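You operate a simulated robot arm through the tools that you are given. There is no shell and no other tool. Be economical: measure what you need, move in short steps, check, and stop when the job is done.

You are at the controls of a simulated robot arm. One attempt, no reset.

Task
Put one of the tags from the bench top of the bag rack on the shelf under the filling bench. Fetch the tub from the middle shelf of the blue rack and set it on the shelf under the filling bench. Take the white pan on the upper left shelf of the sample bench and put it away on the lower left shelf of the sample bench. Fetch the grey pan with a line and set it on top of the beige board on the upper left shelf of the sample bench. Set the speed switch on the stand to 1. Put the pan on the ledge at the gravity table away on the long pan shelf. Open the right drawer of the sample bench. Do these in any order.

Only the result counts: the job must be done as asked and must still hold three seconds after the hand-in. Knocking over, shifting, dropping, spilling or breaking anything else fails it.

Robot
A 7-joint arm with a three-finger gripper on a trunk, on a base that drives. Base frame: it is fixed to the floor where the robot stands at the start and does not move with it; the origin is under the middle of the robot, x ahead of it, y to its left, z up. Lengths are in m, angles in degrees, forces in N, time in s.
With the tool pointing down near the work surface it reaches from about 0.42 to 0.92 m from the robot's upright axis, wherever it stands. Its first joint turns from -166.0 to 166.0 degrees. Places, roughly: board (36x27x4 cm) [-4.6, 8.2, 0.5]; grey pan with a line (11x19x6 cm) [-4.4, 10.9, 0.4]; long pan shelf (20x63 cm) [-0.74, 10.82, 0.62]; lower left shelf of the sample bench [-4.1, 8.3, 0.2]; pan (19x17x8 cm) [-1, 10.2, 0.8]; right drawer of the sample bench [-5.9, 8.4, 0.6]; shelf under the filling bench [-2.5, -0.9, 0.2]; speed switch on the stand [-1.2, 10.5, 1.4]; tag [0.75, 0, 0.75]; tub (27x19x17 cm) [-5.4, -1, 1]; white pan (13x28x6 cm) [-3.8, 8.3, 0.5]. Payload 2.69 kg.
Tool frame: the origin (TCP) lies between the finger pads and is the grasp point; the fingertips stand 0.029 m ahead of it; z points along the fingers, y is the line along which they close. The gripper opens to 0.12 m. The gripper's body begins 0.078 m behind the TCP.
Orientation is told as [roll, pitch, yaw] about the base's x, y, z axes, in that order, counted from this pose: with the fingers straight down and closing along the base's y, the tool's x points along the base's -x, its y along +y and its z along -z.

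Tools
- The arm moves only by the tool move_arm. Its argument "targets" is a list that holds one entry, the list of rows, each a list of 7 numbers: the shift along the tool's x, y, z in units of 250 mm (1.0 is 250 mm), then the turn, a rotation vector about the tool's x, y, z in units of 60 degrees (1.0 is 60 degrees), then the finger opening in m, from 0 to 0.12. In form: [[[x, y, z, ax, ay, az, claw], ...]]. A call has 1 to 12 rows; each row is the pose to reach, as a shift and turn from the pose commanded when the call began, along the tool's axes at that moment. A call with a number of a shift or a turn outside -1 to 1 is refused whole. Each row takes 0.2 s and may step no farther than 0.05 m and 8.6 degrees from the row before; otherwise, or with a gripper value out of range, the whole call is refused. A pose out of reach is approached as far as the arm can. The call stops where the force on the tool passes 40 N (or 10 N more than at its start, if that is more) or the arm is blocked; 0.2 s more then pass. The fingers move at their own pace and stop on an object; they squeeze with about 29 N. The grip force told is the motor's: it shows also when the fingers shut on nothing. Time passes only in rows, and 0.2 s behind the last, so rows that repeat a pose let the fingers close. The reply holds the time, the measured pose of the TCP, the force on the tool along the base axes, the opening and the grip force, in the units named above and with some noise, with the torque about the TCP (base axes, N m) and any sound that the robot's microphone picked up.
- Cameras (640 x 400 px; columns grow to the right, rows downward): "scene" is now at [0.2476, 0.0088, 1.2459]; the picture's right is [0.06, -1.00, 0.00], its down [-0.65, -0.04, -0.76] and it looks along [0.75, 0.05, -0.65] (base axes); focal length 260 px, centre (320, 200). "wrist" rides on the gripper at [0.063, 0, -0.104] in the tool frame; the picture's right is [0.00, 1.00, 0.00], its down [-0.83, 0.00, -0.56] and it looks along [-0.56, 0.00, 0.83] (tool axes); focal length 275 px, centre (320, 200). There is no depth. A picture from a camera that has moved, and an enlarged one, comes with that camera's place and axes in the base frame and with its lens. The place of the scene camera against the robot may be out by one fixed shift of up to 0.012 m in any direction.
- snapshot(camera): a new picture of that camera. No time passes.
- move_column(by): slides the trunk up (or, below 0, down) by that many m; the arm and the scene camera ride with it, the base frame stays. It gives what a move gives, with no picture.
- roll_base(legs): drives the robot by 1 to 6 legs, each [ahead, left, turn to the left] in m, m and degrees, along the robot's own axes; the way and the turn of a leg run together, so that a leg with both is an arc; at most 1.5 m and 180 degrees a leg. The arm and the cameras ride along, it lands a little off, and it stops where it bumps. It gives what a move gives.
- aim_head(pan, tilt): turns the head with the scene camera to pan (to the left, within 86 degrees either way) and tilt (down, from -29 to 69), counted from straight ahead of the robot. It gives what a move gives.
- enlarge(camera, box): a new picture of the part [left, top, right, bottom] of that camera's present view, enlarged. No time passes.
- close_job(): hands the job in; it is judged then, once.

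Work in short steps. Places have to be worked out from the pictures, the camera data and where the tool is seen: move nearer, look again, correct. Check each grasp and each placing, and mend what went wrong. You have 186 turns and 148 pictures in all, those below and enlarged ones among them. Open the gripper and draw the arm clear of the work before you hand the job in, unless the task says otherwise; then end with one line.

The tools are called after "Request:" by a JSON object that holds its "name" and its "arguments". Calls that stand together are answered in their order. move_arm: Moves the arm, as the interface text tells. Its arguments: {"type":"object","properties":{"targets":{"type":"array","items":{"type":"array","items":{"type":"array","items":{"type":"number"}}}}},"required":["targets"]} The other tools are called the same way: move_column (by) slides the trunk up or down; roll_base (legs) drives the base; aim_head (pan, tilt) turns the head that bears the scene camera; snapshot (camera) takes a picture; enlarge (camera, box) takes an enlarged picture of a part of a camera's view; close_job () hands the job in.

At the start:

```text
time_s: 0.0
eef_pos: [0.5645, -0.0418, 0.9392]
orientation: [-0.1, 0.0, -0.1]
wrist_force: [0.2, -0.2, -0.1]
moment: [-0.02, 0.02, -0.01]
gripper_width: 0.1198
grip_force: 0.0
trunk travel left (down, up): [-0.5, 0.113]
robot x, y, heading: [-0.0013, -0.0005, -0.1]
head pan, tilt: [3.6, 40.9]
```

scene: 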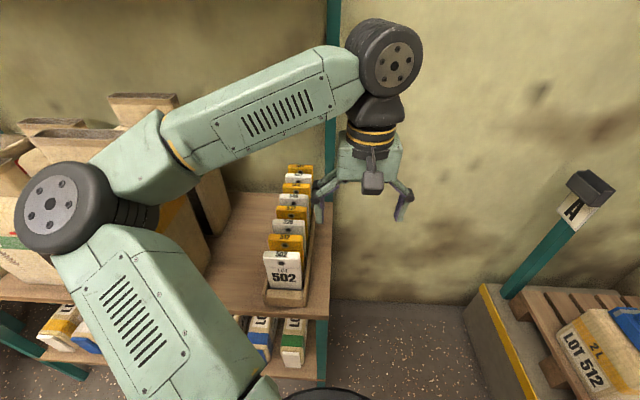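
wrist: 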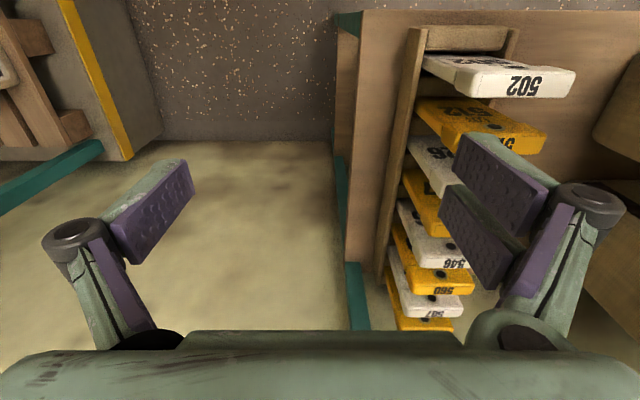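

I'll look closely at the tags first, from both cameras.

Request:
{"name": "enlarge", "arguments": {"camera": "scene", "box": [220, 140, 360, 320]}}

Request:
{"name": "enlarge", "arguments": {"camera": "wrist", "box": [340, 0, 640, 340]}}

```text
2.22 times, centred on (290, 230) of scene
camera zoom: at [0.2476, 0.0088, 1.2459], right [0.06, -1.0, 0.0], down [-0.65, -0.04, -0.76], along [0.75, 0.05, -0.65], focal length 579 px, centre (387, 133)
```

zoom: 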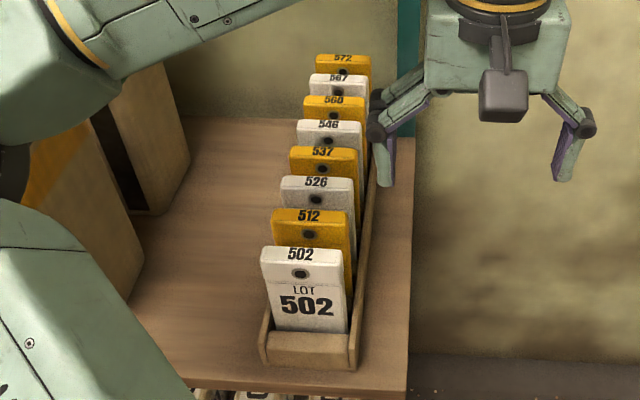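

```text
1.18 times, centred on (490, 170) of wrist
camera zoom: at [0.5009, -0.0421, 1.0418], right [0.0, 1.0, 0.0], down [0.83, 0.0, 0.56], along [0.56, 0.0, -0.83], focal length 324 px, centre (120, 235)
```

zoom: 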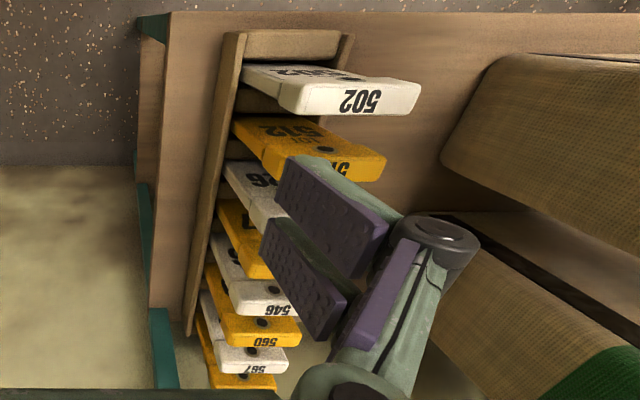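

The first tag (502) stands near (0.543, 0.101) with its top about z 0.84, is about 0.07 m wide along y, and has free space in front. I'll move above it with the fingers closing along y and check before going down.

Request:
{"name": "move_arm", "arguments": {"targets": [[[0.03, 0.19, 0, 0, 0, 0, 0.12], [0.06, 0.38, 0, 0, 0, 0, 0.12], [0.086, 0.571, 0, 0, 0, 0, 0.12], [0.086, 0.571, 0.1, 0, 0, 0, 0.12], [0.086, 0.571, 0.18, 0, 0, 0, 0.12]]]}}

Request:
{"name": "snapshot", "arguments": {"camera": "wrist"}}

Request:
{"name": "snapshot", "arguments": {"camera": "scene"}}

```text
time_s: 1.2
eef_pos: [0.5427, 0.1004, 0.8919]
orientation: [0.0, 0.0, -0.1]
wrist_force: [0.0, 0.9, -0.4]
moment: [-0.02, 0.04, 0.0]
gripper_width: 0.1199
grip_force: 0.1
trunk travel left (down, up): [-0.5, 0.113]
robot x, y, heading: [0.0003, -0.0047, 0.1]
head pan, tilt: [3.6, 40.9]
```

```text
143 pictures are left
camera wrist: at [0.4798, 0.0999, 0.9968], right [0.0, 1.0, 0.0], down [0.83, 0.0, 0.56], along [0.56, 0.0, -0.83], focal length 275 px, centre (320, 200)
```

wrist: 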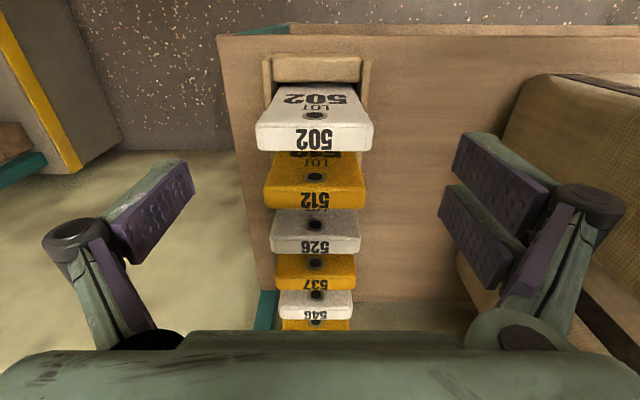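

```text
142 pictures are left
camera scene: at [0.2477, 0.0088, 1.2459], right [0.06, -1.0, 0.0], down [-0.65, -0.04, -0.76], along [0.75, 0.05, -0.65], focal length 260 px, centre (320, 200)
```

scene: 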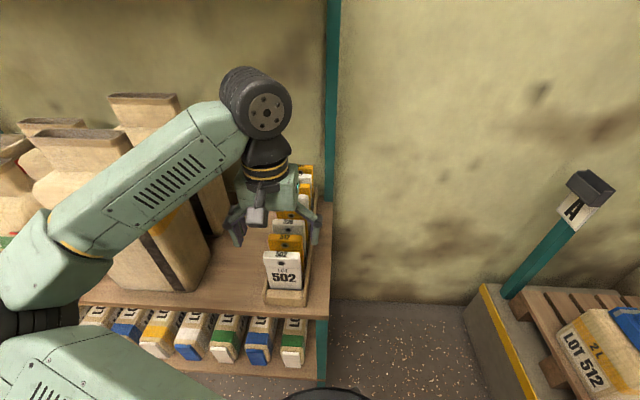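

The tag is about 4 mm to the -y side of the tool centre, and the box walls top out well below the grip height. I'll go down, close and lift a little.

Request:
{"name": "move_arm", "arguments": {"targets": [[[0.004, -0.016, 0.18, 0, 0, 0, 0.12], [0.004, -0.016, 0.34, 0, 0, 0, 0.12], [0.004, -0.016, 0.34, 0, 0, 0, 0.06], [0.004, -0.016, 0.34, 0, 0, 0, 0.055], [0.004, -0.016, 0.34, 0, 0, 0, 0.05], [0.004, -0.016, 0.34, 0, 0, 0, 0.05]]]}}

```text
time_s: 2.6
eef_pos: [0.5418, 0.0982, 0.8087]
orientation: [0.0, -0.1, 0.0]
wrist_force: [-0.3, -0.8, 0.7]
moment: [-0.03, 0.02, -0.03]
gripper_width: 0.0694
grip_force: 15.0
trunk travel left (down, up): [-0.5, 0.113]
robot x, y, heading: [-0.0021, -0.0001, -0.1]
head pan, tilt: [3.6, 40.9]
```

It holds at 0.069 m. I'll lift straight up with a full squeeze.

Request:
{"name": "move_arm", "arguments": {"targets": [[[0, 0, -0.1, 0, 0, 0, 0.0], [0, 0, -0.3, 0, 0, 0, 0.0], [0, 0, -0.5, 0, 0, 0, 0.0], [0, 0, -0.7, 0, 0, 0, 0.0], [0.15, -0.1, -0.8, 0, 0, 0, 0.0], [0.3, -0.2, -0.8, 0, 0, 0, 0.0]]]}}

Request:
{"name": "snapshot", "arguments": {"camera": "wrist"}}

Request:
{"name": "aim_head", "arguments": {"pan": 86, "tilt": 20}}

Request:
{"name": "snapshot", "arguments": {"camera": "scene"}}

```text
refused: row 5 steps farther than a row can; nothing moved
```

```text
141 pictures are left
camera wrist: at [0.4787, 0.0976, 0.9123], right [0.0, 1.0, 0.0], down [0.83, 0.0, 0.56], along [0.56, 0.0, -0.83], focal length 275 px, centre (320, 200)
```

wrist: 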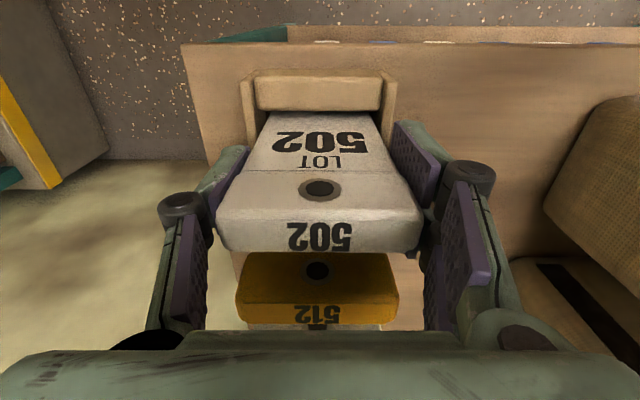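

```text
time_s: 4.2
eef_pos: [0.5425, 0.0978, 0.8082]
orientation: [0.0, 0.0, 0.0]
wrist_force: [0.0, -0.6, 1.9]
moment: [-0.05, -0.03, -0.01]
gripper_width: 0.0689
grip_force: 29.3
trunk travel left (down, up): [-0.5, 0.113]
robot x, y, heading: [-0.001, -0.0015, -0.1]
head pan, tilt: [85.9, 20.0]
```

```text
140 pictures are left
camera scene: at [0.1698, 0.0963, 1.2786], right [1.0, -0.07, 0.0], down [-0.02, -0.34, -0.94], along [0.07, 0.94, -0.34], focal length 260 px, centre (320, 200)
```

scene: 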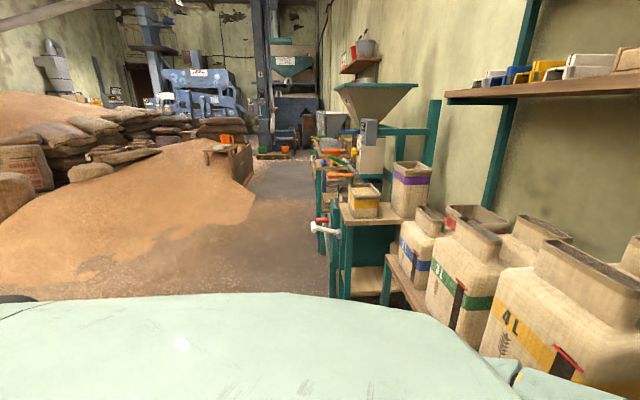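

Grip is good; the lift failed only on step size. I'll lift with smaller steps.

Request:
{"name": "move_arm", "arguments": {"targets": [[[0, 0, -0.1, 0, 0, 0, 0.0], [0, 0, -0.28, 0, 0, 0, 0.0], [0, 0, -0.46, 0, 0, 0, 0.0], [0, 0, -0.64, 0, 0, 0, 0.0], [0.12, -0.1, -0.7, 0, 0, 0, 0.0], [0.26, -0.2, -0.75, 0, 0, 0, 0.0], [0.4, -0.3, -0.8, 0, 0, 0, 0.0]]]}}

Request:
{"name": "snapshot", "arguments": {"camera": "wrist"}}

Request:
{"name": "aim_head", "arguments": {"pan": -86, "tilt": 20}}

Request:
{"name": "snapshot", "arguments": {"camera": "scene"}}

```text
time_s: 5.8
eef_pos: [0.4403, 0.0213, 1.0101]
orientation: [0.0, 0.0, 0.0]
wrist_force: [0.2, -0.7, -0.2]
moment: [0.03, -0.03, -0.01]
gripper_width: 0.069
grip_force: 28.9
trunk travel left (down, up): [-0.5, 0.113]
robot x, y, heading: [0.0035, 0.0001, -0.2]
head pan, tilt: [85.9, 20.0]
```

```text
139 pictures are left
camera wrist: at [0.377, 0.0213, 1.114], right [-0.01, 1.0, 0.0], down [0.83, 0.0, 0.56], along [0.56, 0.0, -0.83], focal length 275 px, centre (320, 200)
```

wrist: 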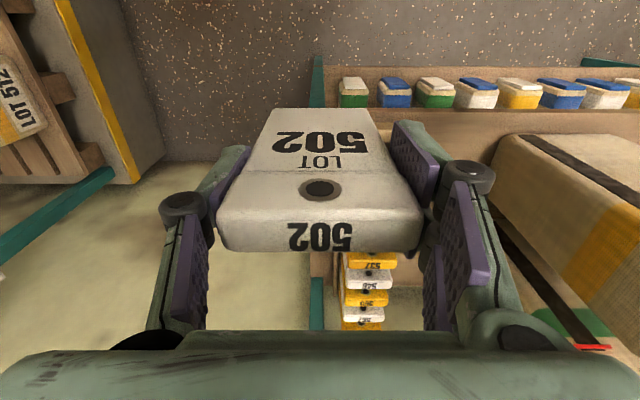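

```text
time_s: 8.4
eef_pos: [0.441, 0.0215, 1.0105]
orientation: [0.0, 0.0, 0.0]
wrist_force: [0.6, -0.1, -0.9]
moment: [0.0, -0.02, 0.0]
gripper_width: 0.0691
grip_force: 28.9
trunk travel left (down, up): [-0.5, 0.113]
robot x, y, heading: [-0.0004, 0.0002, 0.2]
head pan, tilt: [-85.9, 20.0]
```

```text
138 pictures are left
camera scene: at [0.1699, -0.0894, 1.2786], right [-1.0, -0.07, 0.0], down [-0.02, 0.34, -0.94], along [0.07, -0.94, -0.34], focal length 260 px, centre (320, 200)
```

scene: 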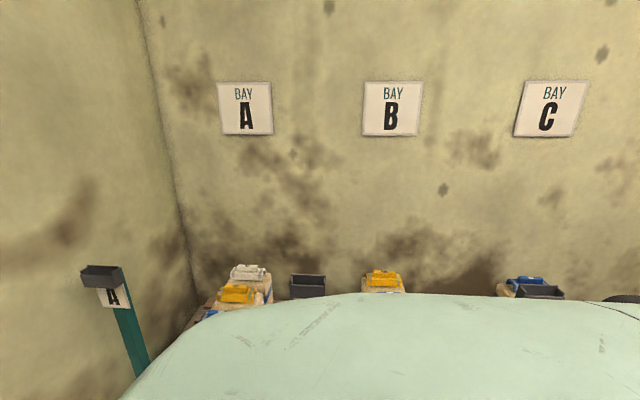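

The tag is held upright. The wall with bays lies at −y, so the filling bench is behind me; I'll turn right to face it.

Request:
{"name": "roll_base", "arguments": {"legs": [[0, 0, -160]]}}

Request:
{"name": "aim_head", "arguments": {"pan": 0, "tilt": 15}}

Request:
{"name": "snapshot", "arguments": {"camera": "scene"}}

```text
time_s: 15.5
eef_pos: [-0.4038, -0.1788, 1.0105]
orientation: [0.0, 0.0, -159.0]
wrist_force: [0.4, -0.6, 0.2]
moment: [-0.02, -0.02, 0.02]
gripper_width: 0.0686
grip_force: 29.0
trunk travel left (down, up): [-0.5, 0.113]
robot x, y, heading: [-0.0008, -0.0001, -158.8]
head pan, tilt: [-85.9, 20.0]
```

```text
time_s: 17.1
eef_pos: [-0.4033, -0.1776, 1.0096]
orientation: [-0.1, -0.1, -158.9]
wrist_force: [-0.3, -0.4, -1.3]
moment: [-0.01, 0.01, 0.02]
gripper_width: 0.0687
grip_force: 28.5
trunk travel left (down, up): [-0.5, 0.113]
robot x, y, heading: [-0.0007, 0.0021, -159.1]
head pan, tilt: [0.0, 15.0]
```

```text
137 pictures are left
camera scene: at [-0.2256, -0.0857, 1.2867], right [-0.36, 0.93, 0.0], down [0.24, 0.09, -0.97], along [-0.9, -0.35, -0.26], focal length 260 px, centre (320, 200)
```

scene: 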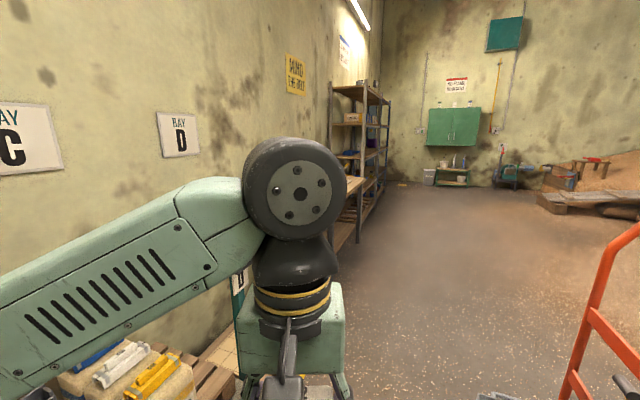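

I see the rack far ahead and an orange hand truck on the right near my path. I'll look at it more closely before driving.

Request:
{"name": "aim_head", "arguments": {"pan": -25, "tilt": 42}}

Request:
{"name": "snapshot", "arguments": {"camera": "scene"}}

Request:
{"name": "aim_head", "arguments": {"pan": 35, "tilt": 30}}

Request:
{"name": "snapshot", "arguments": {"camera": "scene"}}

```text
time_s: 18.0
eef_pos: [-0.4034, -0.1791, 1.0095]
orientation: [0.0, 0.0, -159.0]
wrist_force: [0.2, 0.2, -0.6]
moment: [-0.01, 0.02, 0.01]
gripper_width: 0.0688
grip_force: 29.0
trunk travel left (down, up): [-0.5, 0.113]
robot x, y, heading: [0.0014, -0.0013, -159.0]
head pan, tilt: [-25.0, 42.0]
```

```text
136 pictures are left
camera scene: at [-0.2218, -0.0465, 1.2443], right [0.07, 1.0, 0.0], down [0.67, -0.05, -0.74], along [-0.74, 0.05, -0.67], focal length 260 px, centre (320, 200)
```

scene: 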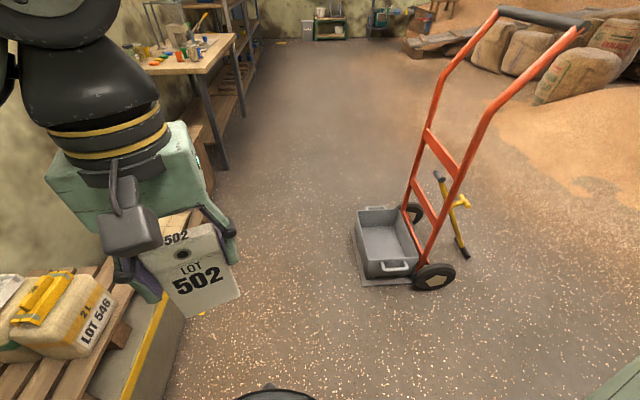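

```text
time_s: 19.3
eef_pos: [-0.4044, -0.1794, 1.0088]
orientation: [0.1, 0.1, -158.9]
wrist_force: [-0.7, -0.2, -0.7]
moment: [0.02, 0.03, 0.01]
gripper_width: 0.069
grip_force: 29.0
trunk travel left (down, up): [-0.5, 0.113]
robot x, y, heading: [-0.0009, 0.0, -159.2]
head pan, tilt: [35.0, 30.0]
```

```text
135 pictures are left
camera scene: at [-0.189, -0.1273, 1.2625], right [-0.83, 0.56, 0.0], down [0.28, 0.41, -0.87], along [-0.49, -0.72, -0.5], focal length 260 px, centre (320, 200)
```

scene: 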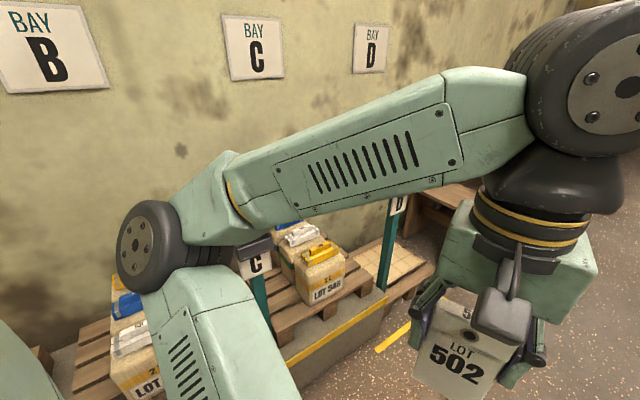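

The hand truck's tray reaches y≈0.2 at x≈−0.95, and the pallets' edge is y≈−0.6, so the passage is centred on y≈−0.2. I'll check my own footprint.

Request:
{"name": "aim_head", "arguments": {"pan": -60, "tilt": 69}}

Request:
{"name": "snapshot", "arguments": {"camera": "scene"}}

```text
time_s: 21.0
eef_pos: [-0.4017, -0.178, 1.0113]
orientation: [0.0, -0.1, -159.0]
wrist_force: [0.3, 0.0, -0.5]
moment: [0.0, 0.01, -0.03]
gripper_width: 0.0688
grip_force: 28.9
trunk travel left (down, up): [-0.5, 0.113]
robot x, y, heading: [0.0002, 0.0009, -159.1]
head pan, tilt: [-60.0, 68.8]
```

```text
134 pictures are left
camera scene: at [-0.1819, -0.0172, 1.2111], right [0.63, 0.78, 0.0], down [0.72, -0.59, -0.36], along [-0.28, 0.23, -0.93], focal length 260 px, centre (320, 200)
```

scene: 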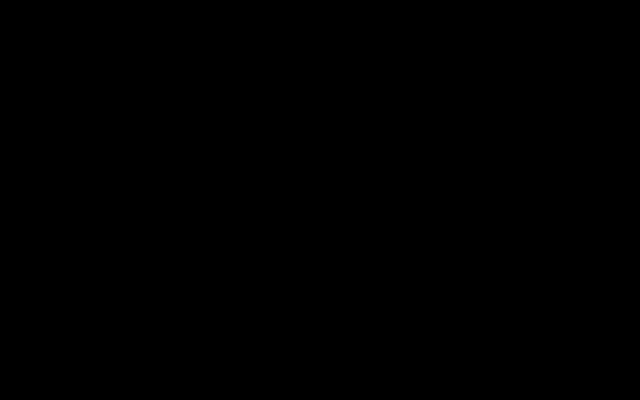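

The wrist view shows floor at radius 0.35, so the base is narrower than that and the passage fits. I'll line up on y≈−0.19, heading −x, and drive in part way.

Request:
{"name": "roll_base", "arguments": {"legs": [[0, 0, -21], [0, 0.19, 0], [0.4, 0, 0]]}}

Request:
{"name": "aim_head", "arguments": {"pan": -25, "tilt": 42}}

Request:
{"name": "snapshot", "arguments": {"camera": "scene"}}

Request:
{"name": "snapshot", "arguments": {"camera": "wrist"}}

```text
time_s: 26.3
eef_pos: [-0.8407, -0.2014, 1.0093]
orientation: [0.0, 0.0, 179.3]
wrist_force: [-0.2, -0.1, -0.5]
moment: [-0.02, -0.02, 0.0]
gripper_width: 0.0688
grip_force: 29.1
trunk travel left (down, up): [-0.5, 0.113]
robot x, y, heading: [-0.4015, -0.1833, 179.7]
head pan, tilt: [-60.0, 68.8]
```

```text
time_s: 27.3
eef_pos: [-0.8399, -0.2012, 1.0097]
orientation: [0.0, 0.0, 179.4]
wrist_force: [-0.1, -0.6, 0.1]
moment: [-0.03, 0.03, -0.03]
gripper_width: 0.0691
grip_force: 29.2
trunk travel left (down, up): [-0.5, 0.113]
robot x, y, heading: [-0.4035, -0.1842, 179.1]
head pan, tilt: [-25.0, 42.0]
```

```text
133 pictures are left
camera scene: at [-0.6237, -0.1424, 1.2442], right [0.43, 0.9, 0.0], down [0.6, -0.29, -0.74], along [-0.67, 0.32, -0.67], focal length 260 px, centre (320, 200)
```

scene: 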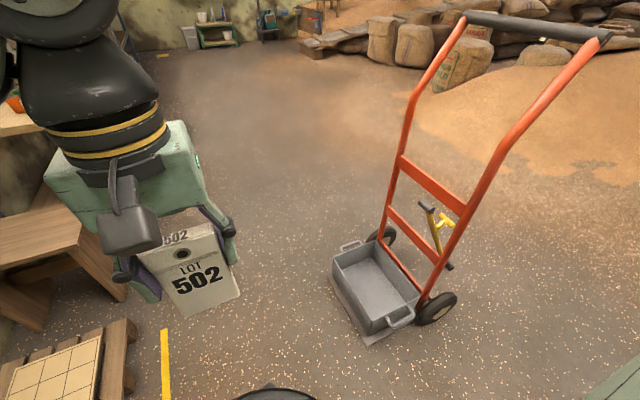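

```text
132 pictures are left
camera wrist: at [-0.7776, -0.2019, 1.1138], right [-0.01, -1.0, 0.0], down [-0.83, 0.01, 0.56], along [-0.56, 0.0, -0.83], focal length 275 px, centre (320, 200)
```

wrist: 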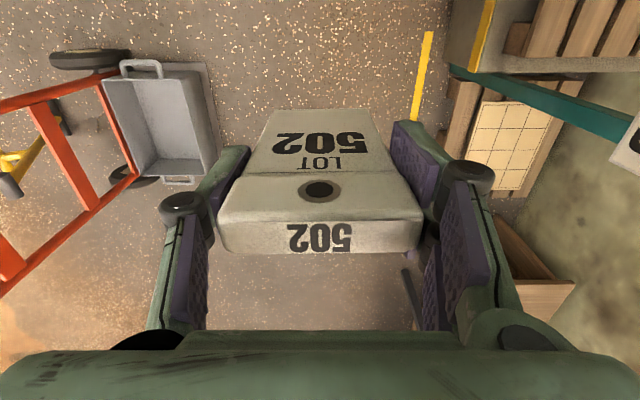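

The truck's plate edge is at y≈0.20 and the pallets begin below y≈−0.65. I'll shift 0.05 left and go ahead 1.2 m.

Request:
{"name": "roll_base", "arguments": {"legs": [[0, 0.05, 0], [1.2, 0, 0]]}}

Request:
{"name": "aim_head", "arguments": {"pan": 45, "tilt": 40}}

Request:
{"name": "snapshot", "arguments": {"camera": "scene"}}

Request:
{"name": "snapshot", "arguments": {"camera": "wrist"}}

```text
time_s: 34.1
eef_pos: [-2.0502, -0.2132, 1.0106]
orientation: [0.0, 0.0, 178.0]
wrist_force: [0.0, 0.4, -1.3]
moment: [-0.03, -0.02, 0.0]
gripper_width: 0.0687
grip_force: 28.8
trunk travel left (down, up): [-0.5, 0.113]
robot x, y, heading: [-1.6103, -0.2051, 178.4]
head pan, tilt: [-25.0, 42.0]
```

```text
time_s: 35.5
eef_pos: [-2.0511, -0.2128, 1.0103]
orientation: [0.0, 0.0, 178.0]
wrist_force: [-0.8, -0.1, 0.2]
moment: [0.02, -0.01, -0.01]
gripper_width: 0.0686
grip_force: 28.6
trunk travel left (down, up): [-0.5, 0.113]
robot x, y, heading: [-1.6079, -0.2065, 177.8]
head pan, tilt: [45.0, 40.0]
```

```text
131 pictures are left
camera scene: at [-1.8204, -0.2552, 1.2472], right [-0.68, 0.73, 0.0], down [0.47, 0.44, -0.77], along [-0.56, -0.52, -0.64], focal length 260 px, centre (320, 200)
```

scene: 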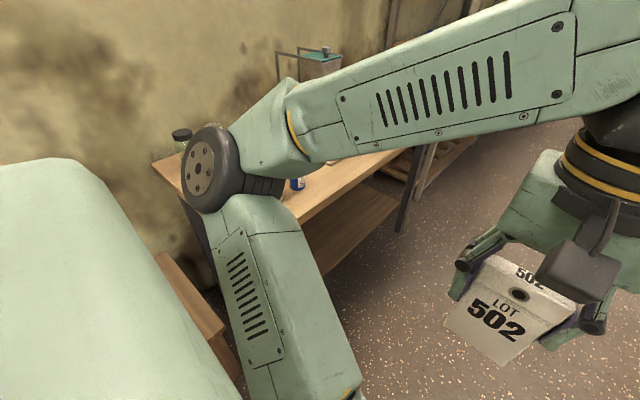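

```text
130 pictures are left
camera wrist: at [-1.9878, -0.2154, 1.1138], right [-0.03, -1.0, 0.0], down [-0.83, 0.02, 0.56], along [-0.56, 0.02, -0.83], focal length 275 px, centre (320, 200)
```

wrist: 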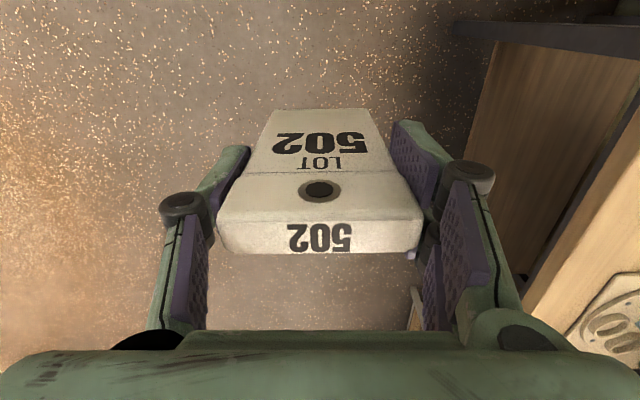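

The filling bench runs along −y with its front edge near y≈−0.6 and an apparently empty shelf below. I'll go to about (−2.5, 0.05) and turn to face it.

Request:
{"name": "roll_base", "arguments": {"legs": [[0.9, -0.25, 0], [0, 0, 92]]}}

Request:
{"name": "aim_head", "arguments": {"pan": 0, "tilt": 45}}

Request:
{"name": "move_column", "arguments": {"by": -0.3}}

Request:
{"name": "snapshot", "arguments": {"camera": "scene"}}

Request:
{"name": "snapshot", "arguments": {"camera": "wrist"}}

```text
time_s: 44.4
eef_pos: [-2.4984, -0.3614, 1.0107]
orientation: [0.0, 0.0, -91.6]
wrist_force: [-0.1, 0.7, -0.6]
moment: [-0.02, -0.02, 0.02]
gripper_width: 0.0692
grip_force: 29.0
trunk travel left (down, up): [-0.5, 0.113]
robot x, y, heading: [-2.507, 0.079, -92.2]
head pan, tilt: [45.0, 40.0]
```

```text
time_s: 45.5
eef_pos: [-2.4999, -0.3606, 1.0101]
orientation: [-0.1, 0.1, -91.6]
wrist_force: [-1.3, -0.1, 0.4]
moment: [-0.02, -0.02, 0.0]
gripper_width: 0.0691
grip_force: 29.0
trunk travel left (down, up): [-0.5, 0.113]
robot x, y, heading: [-2.507, 0.0787, -91.7]
head pan, tilt: [0.0, 45.0]
```

```text
time_s: 48.5
eef_pos: [-2.4994, -0.3616, 0.7102]
orientation: [0.0, 0.0, -91.7]
wrist_force: [-0.8, 1.0, -0.6]
moment: [0.03, -0.01, -0.01]
gripper_width: 0.0691
grip_force: 28.8
trunk travel left (down, up): [-0.2, 0.413]
robot x, y, heading: [-2.5091, 0.0813, -92.0]
head pan, tilt: [0.0, 45.0]
```

```text
129 pictures are left
camera scene: at [-2.5076, -0.1547, 0.94], right [-1.0, 0.03, 0.0], down [0.02, 0.71, -0.71], along [-0.02, -0.71, -0.71], focal length 260 px, centre (320, 200)
```

scene: 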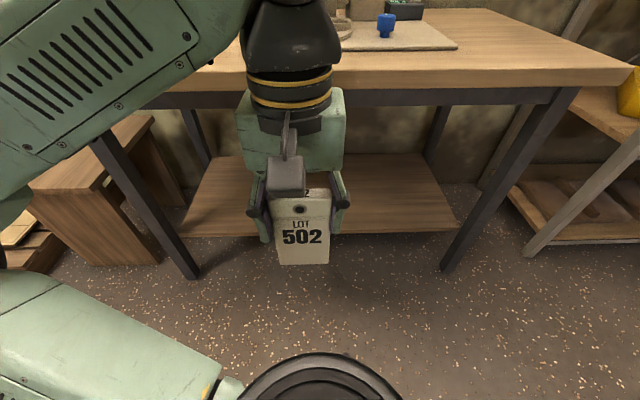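

```text
128 pictures are left
camera wrist: at [-2.4973, -0.2994, 0.8138], right [1.0, -0.03, 0.0], down [-0.02, -0.83, 0.56], along [-0.01, -0.56, -0.83], focal length 275 px, centre (320, 200)
```

wrist: 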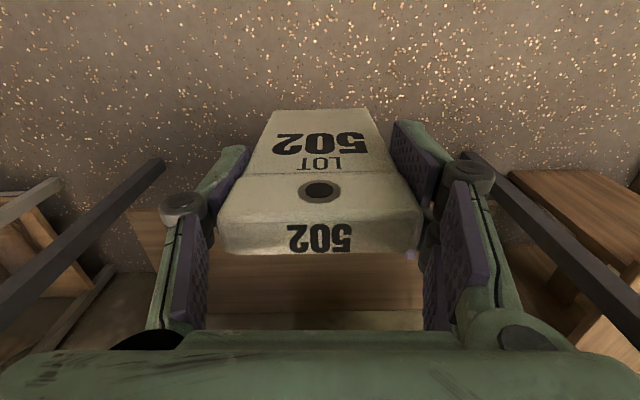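

The shelf spans about x −2.05…−3.0, y −0.72…−1.22, at z≈0.2, and is empty. I'll shift left 0.2, then tilt the tool toward horizontal while moving it down in front of the bench.

Request:
{"name": "roll_base", "arguments": {"legs": [[0, 0.2, 1.8]]}}

Request:
{"name": "move_arm", "arguments": {"targets": [[[-0.03, 0, 0.167, 0, -0.125, 0, 0], [-0.06, 0, 0.333, 0, -0.25, 0, 0], [-0.1, 0, 0.5, 0, -0.375, 0, 0], [-0.15, 0, 0.667, 0, -0.5, 0, 0], [-0.2, 0, 0.833, 0, -0.625, 0, 0], [-0.25, 0, 1.0, 0, -0.75, 0, 0]]]}}

```text
time_s: 50.7
eef_pos: [-2.2867, -0.3643, 0.7097]
orientation: [0.0, 0.0, -90.1]
wrist_force: [0.2, -0.1, -0.5]
moment: [0.04, 0.03, -0.02]
gripper_width: 0.0691
grip_force: 28.6
trunk travel left (down, up): [-0.2, 0.413]
robot x, y, heading: [-2.308, 0.0776, -90.2]
head pan, tilt: [0.0, 45.0]
```

```text
time_s: 52.1
eef_pos: [-2.2395, -0.5801, 0.4844]
orientation: [-0.1, -45.1, -90.1]
wrist_force: [0.0, 0.2, 0.2]
moment: [0.07, -0.02, 0.02]
gripper_width: 0.0692
grip_force: 29.6
out of reach, approached as far as the arm can: row 3, 4, 5, 6
trunk travel left (down, up): [-0.2, 0.413]
robot x, y, heading: [-2.3086, 0.0788, -90.0]
head pan, tilt: [0.0, 45.0]
```

The arm was too folded for that and sits further out, at y −0.58, tilted 45°. I'll lower the trunk a bit and continue tilting while moving outward and up.

Request:
{"name": "move_column", "arguments": {"by": -0.12}}

Request:
{"name": "snapshot", "arguments": {"camera": "scene"}}

Request:
{"name": "snapshot", "arguments": {"camera": "wrist"}}

```text
time_s: 53.4
eef_pos: [-2.2185, -0.5821, 0.4353]
orientation: [16.7, -45.8, -102.6]
wrist_force: [-0.5, 0.4, -0.8]
moment: [-0.02, -0.02, 0.03]
gripper_width: 0.069
grip_force: 29.2
trunk travel left (down, up): [-0.113, 0.5]
robot x, y, heading: [-2.3118, 0.0755, -89.7]
head pan, tilt: [0.0, 45.0]
stopped: the arm was blocked; the commanded pose is now the measured one
```

```text
127 pictures are left
camera scene: at [-2.3031, -0.1542, 0.8575], right [-1.0, 0.0, 0.0], down [0.0, 0.7, -0.71], along [0.0, -0.71, -0.7], focal length 260 px, centre (320, 200)
```

scene: 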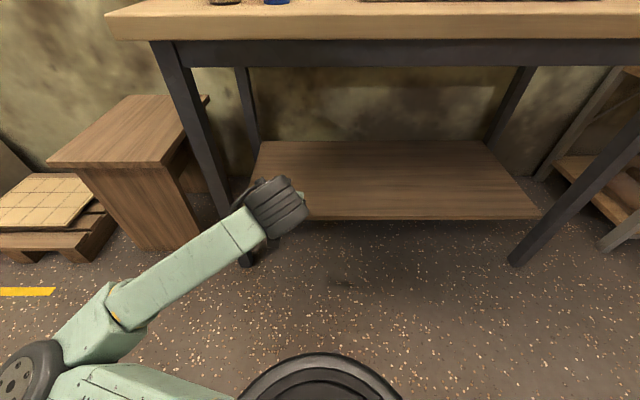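

```text
126 pictures are left
camera wrist: at [-2.2233, -0.4646, 0.4588], right [0.98, -0.01, 0.2], down [-0.2, -0.16, 0.97], along [0.03, -0.99, -0.16], focal length 275 px, centre (320, 200)
```

wrist: 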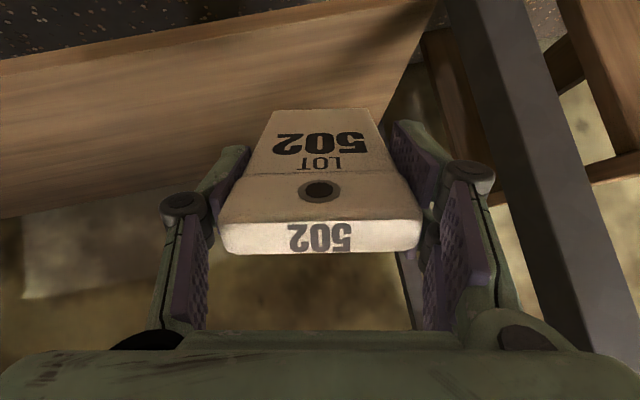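

The arm got blocked while lowering (likely its folded elbow against the base). I'll raise the trunk back, back off a bit and unfold the arm forward.

Request:
{"name": "move_column", "arguments": {"by": 0.12}}

Request:
{"name": "roll_base", "arguments": {"legs": [[-0.2, -0.05, 0]]}}

```text
time_s: 54.9
eef_pos: [-2.2197, -0.5837, 0.5447]
orientation: [15.1, -45.5, -101.4]
wrist_force: [-0.4, 0.2, -0.3]
moment: [0.04, 0.0, -0.01]
gripper_width: 0.0687
grip_force: 29.2
trunk travel left (down, up): [-0.233, 0.38]
robot x, y, heading: [-2.3065, 0.0757, -90.2]
head pan, tilt: [0.0, 45.0]
```

```text
time_s: 56.5
eef_pos: [-2.2683, -0.3847, 0.5434]
orientation: [15.1, -45.4, -101.3]
wrist_force: [0.0, 0.2, -0.6]
moment: [0.03, 0.01, 0.04]
gripper_width: 0.0689
grip_force: 28.9
trunk travel left (down, up): [-0.233, 0.38]
robot x, y, heading: [-2.3536, 0.2724, -90.1]
head pan, tilt: [0.0, 45.0]
```

I'm holding at (−2.27, −0.385, 0.543), tilted 45° with some twist. I'll now turn the tool to horizontal pointing −y while reaching forward 0.2 m.

Request:
{"name": "move_arm", "arguments": {"targets": [[[-0.08, -0.022, 0.108, 0.01, -0.121, -0.028, 0], [-0.16, -0.045, 0.216, 0.02, -0.241, -0.057, 0], [-0.24, -0.067, 0.324, 0.03, -0.362, -0.085, 0], [-0.32, -0.09, 0.432, 0.04, -0.483, -0.113, 0], [-0.4, -0.112, 0.54, 0.05, -0.603, -0.142, 0], [-0.48, -0.134, 0.648, 0.06, -0.724, -0.17, 0]]]}}

Request:
{"name": "snapshot", "arguments": {"camera": "scene"}}

```text
time_s: 57.9
eef_pos: [-2.2037, -0.5519, 0.5048]
orientation: [66.0, -62.7, -158.7]
wrist_force: [0.4, -0.4, -1.6]
moment: [-0.05, 0.01, -0.03]
gripper_width: 0.069
grip_force: 28.9
out of reach, approached as far as the arm can: row 4, 5, 6
trunk travel left (down, up): [-0.233, 0.38]
robot x, y, heading: [-2.3574, 0.2805, -89.7]
head pan, tilt: [0.0, 45.0]
stopped in row 6: the force on the tool passed its limit at 53 N (the readings are from after the stop); the commanded pose is now the measured one
```

```text
125 pictures are left
camera scene: at [-2.35, 0.0427, 0.9753], right [-1.0, 0.0, 0.0], down [0.0, 0.71, -0.71], along [0.0, -0.71, -0.71], focal length 260 px, centre (320, 200)
```

scene: 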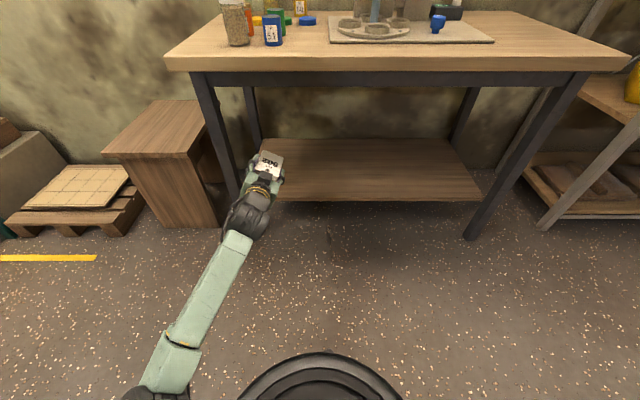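

The tool is now nearly horizontal (11° below), but rolled 25°, and close to the left bench leg. I'll shift the base right, away from the leg, and look.

Request:
{"name": "roll_base", "arguments": {"legs": [[-0.05, -0.2, 0]]}}

Request:
{"name": "snapshot", "arguments": {"camera": "wrist"}}

Request:
{"name": "snapshot", "arguments": {"camera": "scene"}}

```text
time_s: 60.1
eef_pos: [-2.4039, -0.5004, 0.5033]
orientation: [66.2, -62.4, -158.8]
wrist_force: [-0.5, -0.4, -0.1]
moment: [0.04, 0.03, -0.01]
gripper_width: 0.0688
grip_force: 29.4
trunk travel left (down, up): [-0.233, 0.38]
robot x, y, heading: [-2.5579, 0.3264, -89.9]
head pan, tilt: [0.0, 45.0]
```

```text
124 pictures are left
camera wrist: at [-2.3772, -0.3889, 0.4663], right [0.9, -0.08, 0.42], down [-0.36, 0.41, 0.84], along [-0.24, -0.91, 0.34], focal length 275 px, centre (320, 200)
```

wrist: 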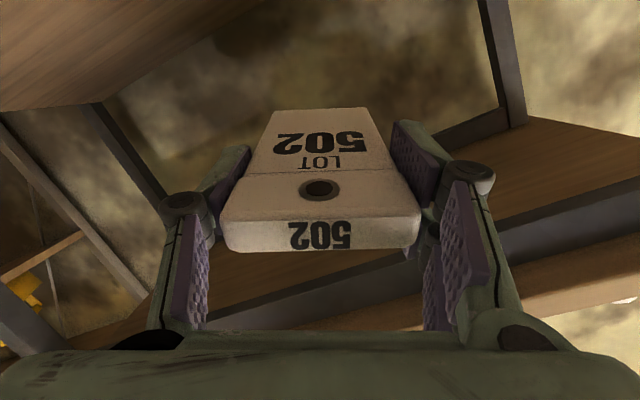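

```text
123 pictures are left
camera scene: at [-2.552, 0.0934, 0.9741], right [-1.0, 0.0, 0.0], down [0.0, 0.71, -0.71], along [0.0, -0.71, -0.71], focal length 260 px, centre (320, 200)
```

scene: 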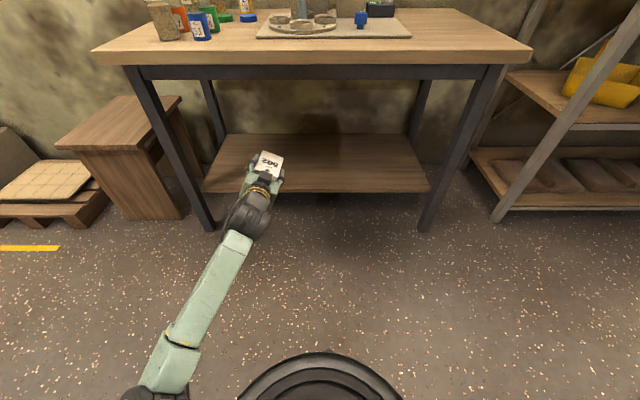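

The tag is secure and the area is clear. I'll level the roll by turning −25° about the tool axis in place.

Request:
{"name": "move_arm", "arguments": {"targets": [[[0, 0, 0, 0, 0, -0.105, 0], [0, 0, 0, 0, 0, -0.21, 0], [0, 0, 0, 0, 0, -0.315, 0], [0, 0, 0, 0, 0, -0.42, 0]]]}}

```text
time_s: 61.1
eef_pos: [-2.3977, -0.502, 0.5163]
orientation: [15.2, -79.1, -105.2]
wrist_force: [-0.8, -0.4, -1.0]
moment: [-0.02, -0.03, 0.0]
gripper_width: 0.0692
grip_force: 29.5
trunk travel left (down, up): [-0.233, 0.38]
robot x, y, heading: [-2.5611, 0.3235, -89.8]
head pan, tilt: [0.0, 45.0]
```

Roll is level now. Because the wrist camera hangs below the hand, I'll tip the tool ~19° down, then lower the trunk.

Request:
{"name": "move_arm", "arguments": {"targets": [[[0, 0, 0, 0, 0.11, 0, 0], [0, 0, 0, 0, 0.21, 0, 0], [0, 0, 0, 0, 0.32, 0, 0]]]}}

Request:
{"name": "move_column", "arguments": {"by": -0.15}}

Request:
{"name": "snapshot", "arguments": {"camera": "wrist"}}

Request:
{"name": "snapshot", "arguments": {"camera": "scene"}}

```text
time_s: 61.9
eef_pos: [-2.4036, -0.5013, 0.5005]
orientation: [0.3, -59.8, -90.3]
wrist_force: [0.0, -0.2, -1.0]
moment: [0.01, 0.0, -0.01]
gripper_width: 0.0691
grip_force: 28.7
trunk travel left (down, up): [-0.233, 0.38]
robot x, y, heading: [-2.5584, 0.3264, -89.7]
head pan, tilt: [0.0, 45.0]
```

```text
time_s: 63.7
eef_pos: [-2.3974, -0.5048, 0.4337]
orientation: [18.0, -61.4, -106.6]
wrist_force: [-0.8, 0.0, -0.4]
moment: [0.04, 0.01, 0.0]
gripper_width: 0.0691
grip_force: 29.2
trunk travel left (down, up): [-0.083, 0.53]
robot x, y, heading: [-2.5597, 0.3236, -90.0]
head pan, tilt: [0.0, 45.0]
```

```text
122 pictures are left
camera wrist: at [-2.3952, -0.3832, 0.4248], right [0.99, -0.01, 0.14], down [-0.14, 0.11, 0.98], along [-0.03, -0.99, 0.11], focal length 275 px, centre (320, 200)
```

wrist: 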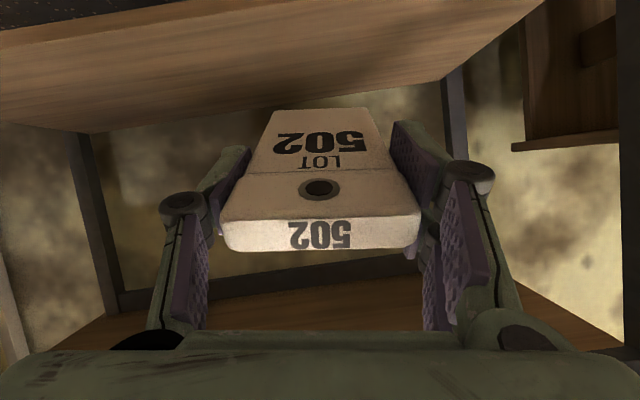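

```text
121 pictures are left
camera scene: at [-2.5624, 0.1052, 0.8535], right [-1.0, 0.0, -0.02], down [0.01, 0.69, -0.72], along [0.02, -0.72, -0.69], focal length 260 px, centre (320, 200)
```

scene: 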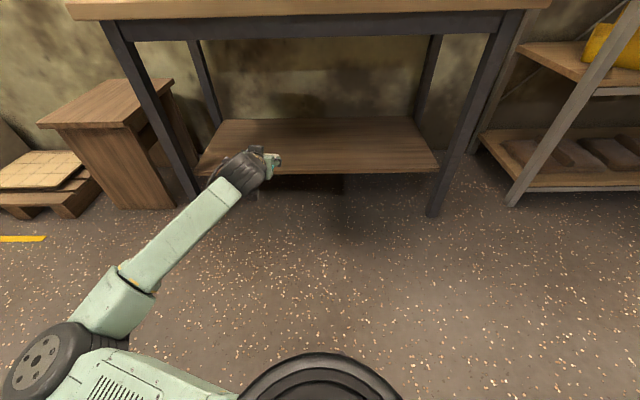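

The camera is tilting — the arm's elbow is pressing on the base, so this trunk height is too low. I'll raise the trunk back up.

Request:
{"name": "move_column", "arguments": {"by": 0.2}}

Request:
{"name": "snapshot", "arguments": {"camera": "scene"}}

```text
time_s: 65.8
eef_pos: [-2.4036, -0.5009, 0.552]
orientation: [0.5, -60.0, -90.5]
wrist_force: [-0.2, 0.4, -1.5]
moment: [-0.01, 0.0, -0.01]
gripper_width: 0.0689
grip_force: 28.5
trunk travel left (down, up): [-0.283, 0.33]
robot x, y, heading: [-2.5608, 0.321, -89.7]
head pan, tilt: [0.0, 45.0]
```

```text
120 pictures are left
camera scene: at [-2.5499, 0.092, 1.023], right [-1.0, 0.0, 0.0], down [0.0, 0.71, -0.71], along [0.0, -0.71, -0.71], focal length 260 px, centre (320, 200)
```

scene: 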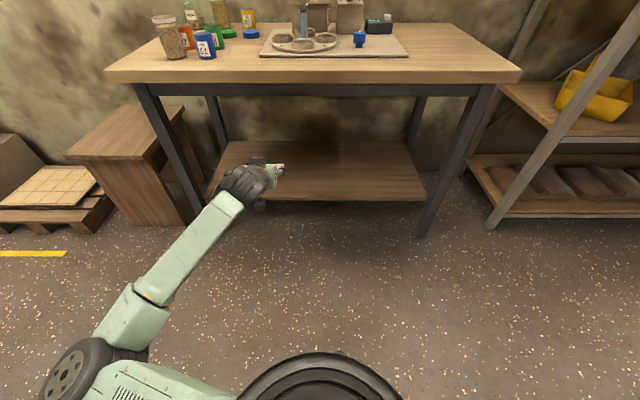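

Recovered. Keeping the trunk here, I'll lower the TCP with the arm itself (0.2 down, 0.1 forward) while tipping 20° more downward.

Request:
{"name": "move_arm", "arguments": {"targets": [[[0.098, 0, 0.149, 0, 0.067, 0, 0], [0.196, 0, 0.298, 0, 0.133, 0, 0], [0.294, 0, 0.447, 0, 0.2, 0, 0], [0.392, 0, 0.596, 0, 0.267, 0, 0], [0.49, 0, 0.746, 0, 0.333, 0, 0]]]}}

Request:
{"name": "snapshot", "arguments": {"camera": "scene"}}

```text
time_s: 67.0
eef_pos: [-2.4023, -0.6017, 0.3498]
orientation: [0.3, -39.9, -90.4]
wrist_force: [0.0, 0.2, 0.2]
moment: [0.02, 0.02, -0.04]
gripper_width: 0.0689
grip_force: 29.1
trunk travel left (down, up): [-0.283, 0.33]
robot x, y, heading: [-2.5593, 0.327, -89.8]
head pan, tilt: [0.0, 45.0]
```

```text
119 pictures are left
camera scene: at [-2.5498, 0.0922, 1.0231], right [-1.0, 0.0, 0.0], down [0.0, 0.71, -0.71], along [0.0, -0.71, -0.71], focal length 260 px, centre (320, 200)
```

scene: 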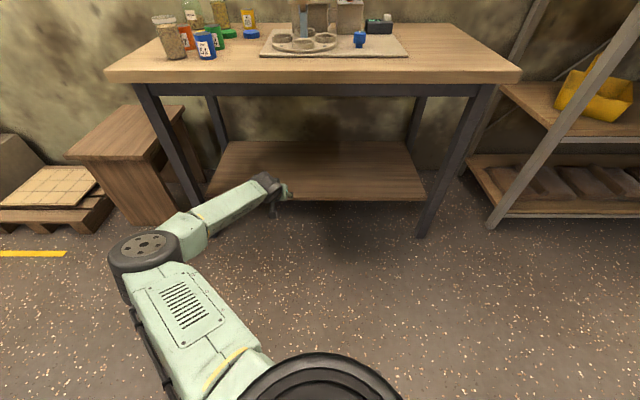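

Reached the pose cleanly. I'll drive 0.25 forward and a little right so the tag is well over the shelf.

Request:
{"name": "roll_base", "arguments": {"legs": [[0, -0.06, 0], [0.25, 0, 0]]}}

Request:
{"name": "snapshot", "arguments": {"camera": "wrist"}}

Request:
{"name": "snapshot", "arguments": {"camera": "scene"}}

```text
time_s: 69.6
eef_pos: [-2.4676, -0.8509, 0.351]
orientation: [0.3, -39.9, -90.6]
wrist_force: [0.0, -0.5, -0.1]
moment: [0.0, 0.01, 0.0]
gripper_width: 0.0687
grip_force: 28.7
trunk travel left (down, up): [-0.283, 0.33]
robot x, y, heading: [-2.6152, 0.0779, -90.1]
head pan, tilt: [0.0, 45.0]
```

```text
118 pictures are left
camera wrist: at [-2.467, -0.7356, 0.3899], right [1.0, 0.0, 0.0], down [0.0, -0.28, 0.96], along [0.0, -0.96, -0.28], focal length 275 px, centre (320, 200)
```

wrist: 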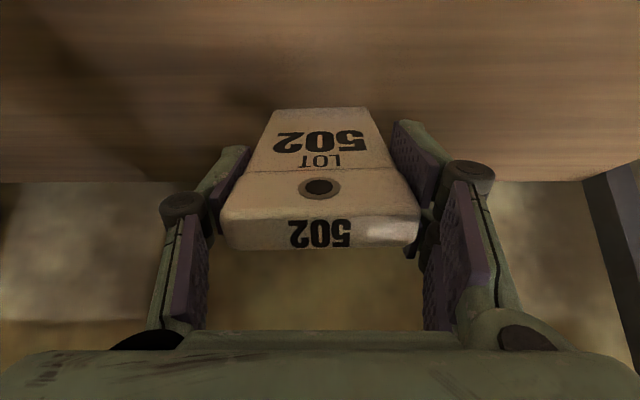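

```text
117 pictures are left
camera scene: at [-2.6109, -0.1562, 1.0231], right [-1.0, 0.0, 0.0], down [0.0, 0.71, -0.71], along [0.0, -0.71, -0.71], focal length 260 px, centre (320, 200)
```

scene: 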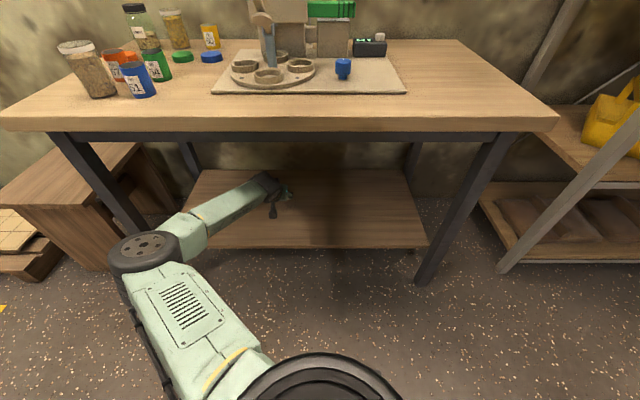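

Shelf back edge gives z≈0.21; the tag tip is ~7 cm above it. I'll lower toward contact while flattening the tag to 30° from horizontal.

Request:
{"name": "move_arm", "arguments": {"targets": [[[0.055, 0, 0.041, 0, -0.067, 0, 0], [0.11, 0, 0.082, 0, -0.133, 0, 0], [0.166, 0, 0.124, 0, -0.2, 0, 0], [0.221, 0, 0.165, 0, -0.267, 0, 0], [0.27, 0, 0.2, 0, -0.333, 0, 0]]]}}

Request:
{"name": "snapshot", "arguments": {"camera": "wrist"}}

```text
time_s: 70.8
eef_pos: [-2.4667, -0.8307, 0.2716]
orientation: [0.6, -60.3, -91.2]
wrist_force: [-1.1, 0.5, 12.8]
moment: [-0.17, -0.42, 0.05]
gripper_width: 0.0692
grip_force: 29.4
trunk travel left (down, up): [-0.283, 0.33]
robot x, y, heading: [-2.6178, 0.0802, -89.8]
head pan, tilt: [0.0, 45.0]
```

```text
116 pictures are left
camera wrist: at [-2.4664, -0.7099, 0.2683], right [1.0, -0.01, 0.0], down [0.0, 0.07, 1.0], along [-0.01, -1.0, 0.07], focal length 275 px, centre (320, 200)
```

wrist: 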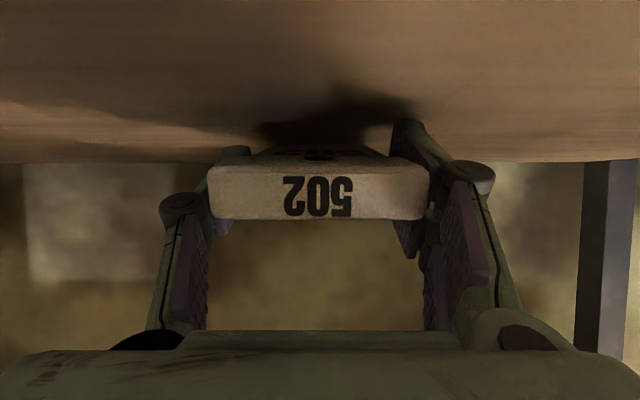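

Contact is made and the tag has pivoted nearly flat onto the shelf. I'll open and withdraw slowly backward.

Request:
{"name": "move_arm", "arguments": {"targets": [[[0, 0, 0, 0, 0, 0, 0.09], [0, 0, 0, 0, 0, 0, 0.12], [0, 0, 0, 0, 0, 0, 0.12], [0, 0, -0.02, 0, 0, 0, 0.12], [0.05, 0, -0.17, 0, 0, 0, 0.12], [0.1, 0, -0.32, 0, 0, 0, 0.12], [0.15, 0, -0.47, 0, 0, 0, 0.12]]]}}

Request:
{"name": "snapshot", "arguments": {"camera": "wrist"}}

```text
time_s: 72.4
eef_pos: [-2.605, -0.7424, 0.304]
orientation: [5.3, -60.1, -110.1]
wrist_force: [0.2, 0.2, -0.8]
moment: [-0.07, -0.01, 0.03]
gripper_width: 0.1202
grip_force: 0.2
trunk travel left (down, up): [-0.283, 0.33]
robot x, y, heading: [-2.6156, 0.0826, -89.9]
head pan, tilt: [0.0, 45.0]
stopped in row 7: the arm was blocked; the commanded pose is now the measured one
```

```text
115 pictures are left
camera wrist: at [-2.5716, -0.6251, 0.2999], right [0.96, -0.27, 0.04], down [-0.02, 0.08, 1.0], along [-0.27, -0.96, 0.07], focal length 275 px, centre (320, 200)
```

wrist: 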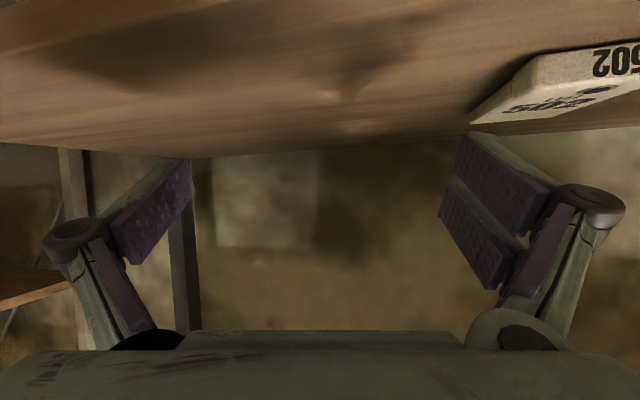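

The tag lies flat on the shelf. The arm blocked while folding, so I'll back the base off instead and look.

Request:
{"name": "roll_base", "arguments": {"legs": [[-0.45, 0, 0]]}}

Request:
{"name": "snapshot", "arguments": {"camera": "scene"}}

```text
time_s: 75.1
eef_pos: [-2.6058, -0.2958, 0.3033]
orientation: [5.1, -60.1, -110.1]
wrist_force: [-0.2, 0.0, 0.0]
moment: [-0.03, -0.01, -0.01]
gripper_width: 0.1202
grip_force: 0.0
trunk travel left (down, up): [-0.283, 0.33]
robot x, y, heading: [-2.613, 0.5249, -90.2]
head pan, tilt: [0.0, 45.0]
```

```text
114 pictures are left
camera scene: at [-2.6114, 0.2905, 1.0233], right [-1.0, 0.0, 0.0], down [0.0, 0.71, -0.71], along [0.0, -0.71, -0.71], focal length 260 px, centre (320, 200)
```

scene: 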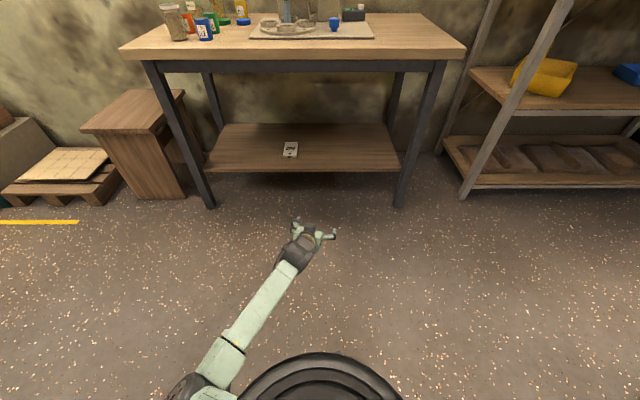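

The tag lies properly on the shelf. Next the tub: I'll raise the trunk, turn toward −x and look at the rack.

Request:
{"name": "move_column", "arguments": {"by": 0.25}}

Request:
{"name": "roll_base", "arguments": {"legs": [[0, -0.3, -45], [1.0, -0.3, -45]]}}

Request:
{"name": "aim_head", "arguments": {"pan": 25, "tilt": 20}}

Request:
{"name": "snapshot", "arguments": {"camera": "scene"}}

```text
time_s: 77.7
eef_pos: [-2.6052, -0.2956, 0.5519]
orientation: [5.0, -60.0, -110.1]
wrist_force: [0.7, 0.3, -0.1]
moment: [-0.02, 0.01, 0.02]
gripper_width: 0.1201
grip_force: 0.1
trunk travel left (down, up): [-0.533, 0.08]
robot x, y, heading: [-2.6148, 0.5207, -90.2]
head pan, tilt: [0.0, 45.0]
```

```text
time_s: 85.5
eef_pos: [-4.7006, 0.5243, 0.5515]
orientation: [4.9, -60.0, 160.2]
wrist_force: [0.2, 1.2, 0.9]
moment: [0.01, -0.01, 0.0]
gripper_width: 0.12
grip_force: 0.1
trunk travel left (down, up): [-0.533, 0.08]
robot x, y, heading: [-3.882, 0.5385, 179.9]
head pan, tilt: [0.0, 45.0]
cut short: leg 2
```

```text
time_s: 86.4
eef_pos: [-4.6981, 0.5225, 0.552]
orientation: [5.1, -60.0, 160.0]
wrist_force: [0.0, 0.3, -0.1]
moment: [0.01, 0.0, 0.01]
gripper_width: 0.1201
grip_force: 0.1
trunk travel left (down, up): [-0.533, 0.08]
robot x, y, heading: [-3.8798, 0.5349, 179.8]
head pan, tilt: [25.0, 20.0]
```

```text
113 pictures are left
camera scene: at [-4.1133, 0.5022, 1.3117], right [-0.42, 0.91, 0.0], down [0.31, 0.14, -0.94], along [-0.85, -0.4, -0.34], focal length 260 px, centre (320, 200)
```

scene: 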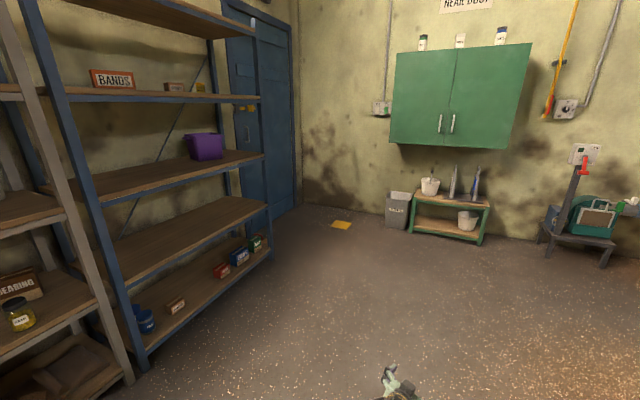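

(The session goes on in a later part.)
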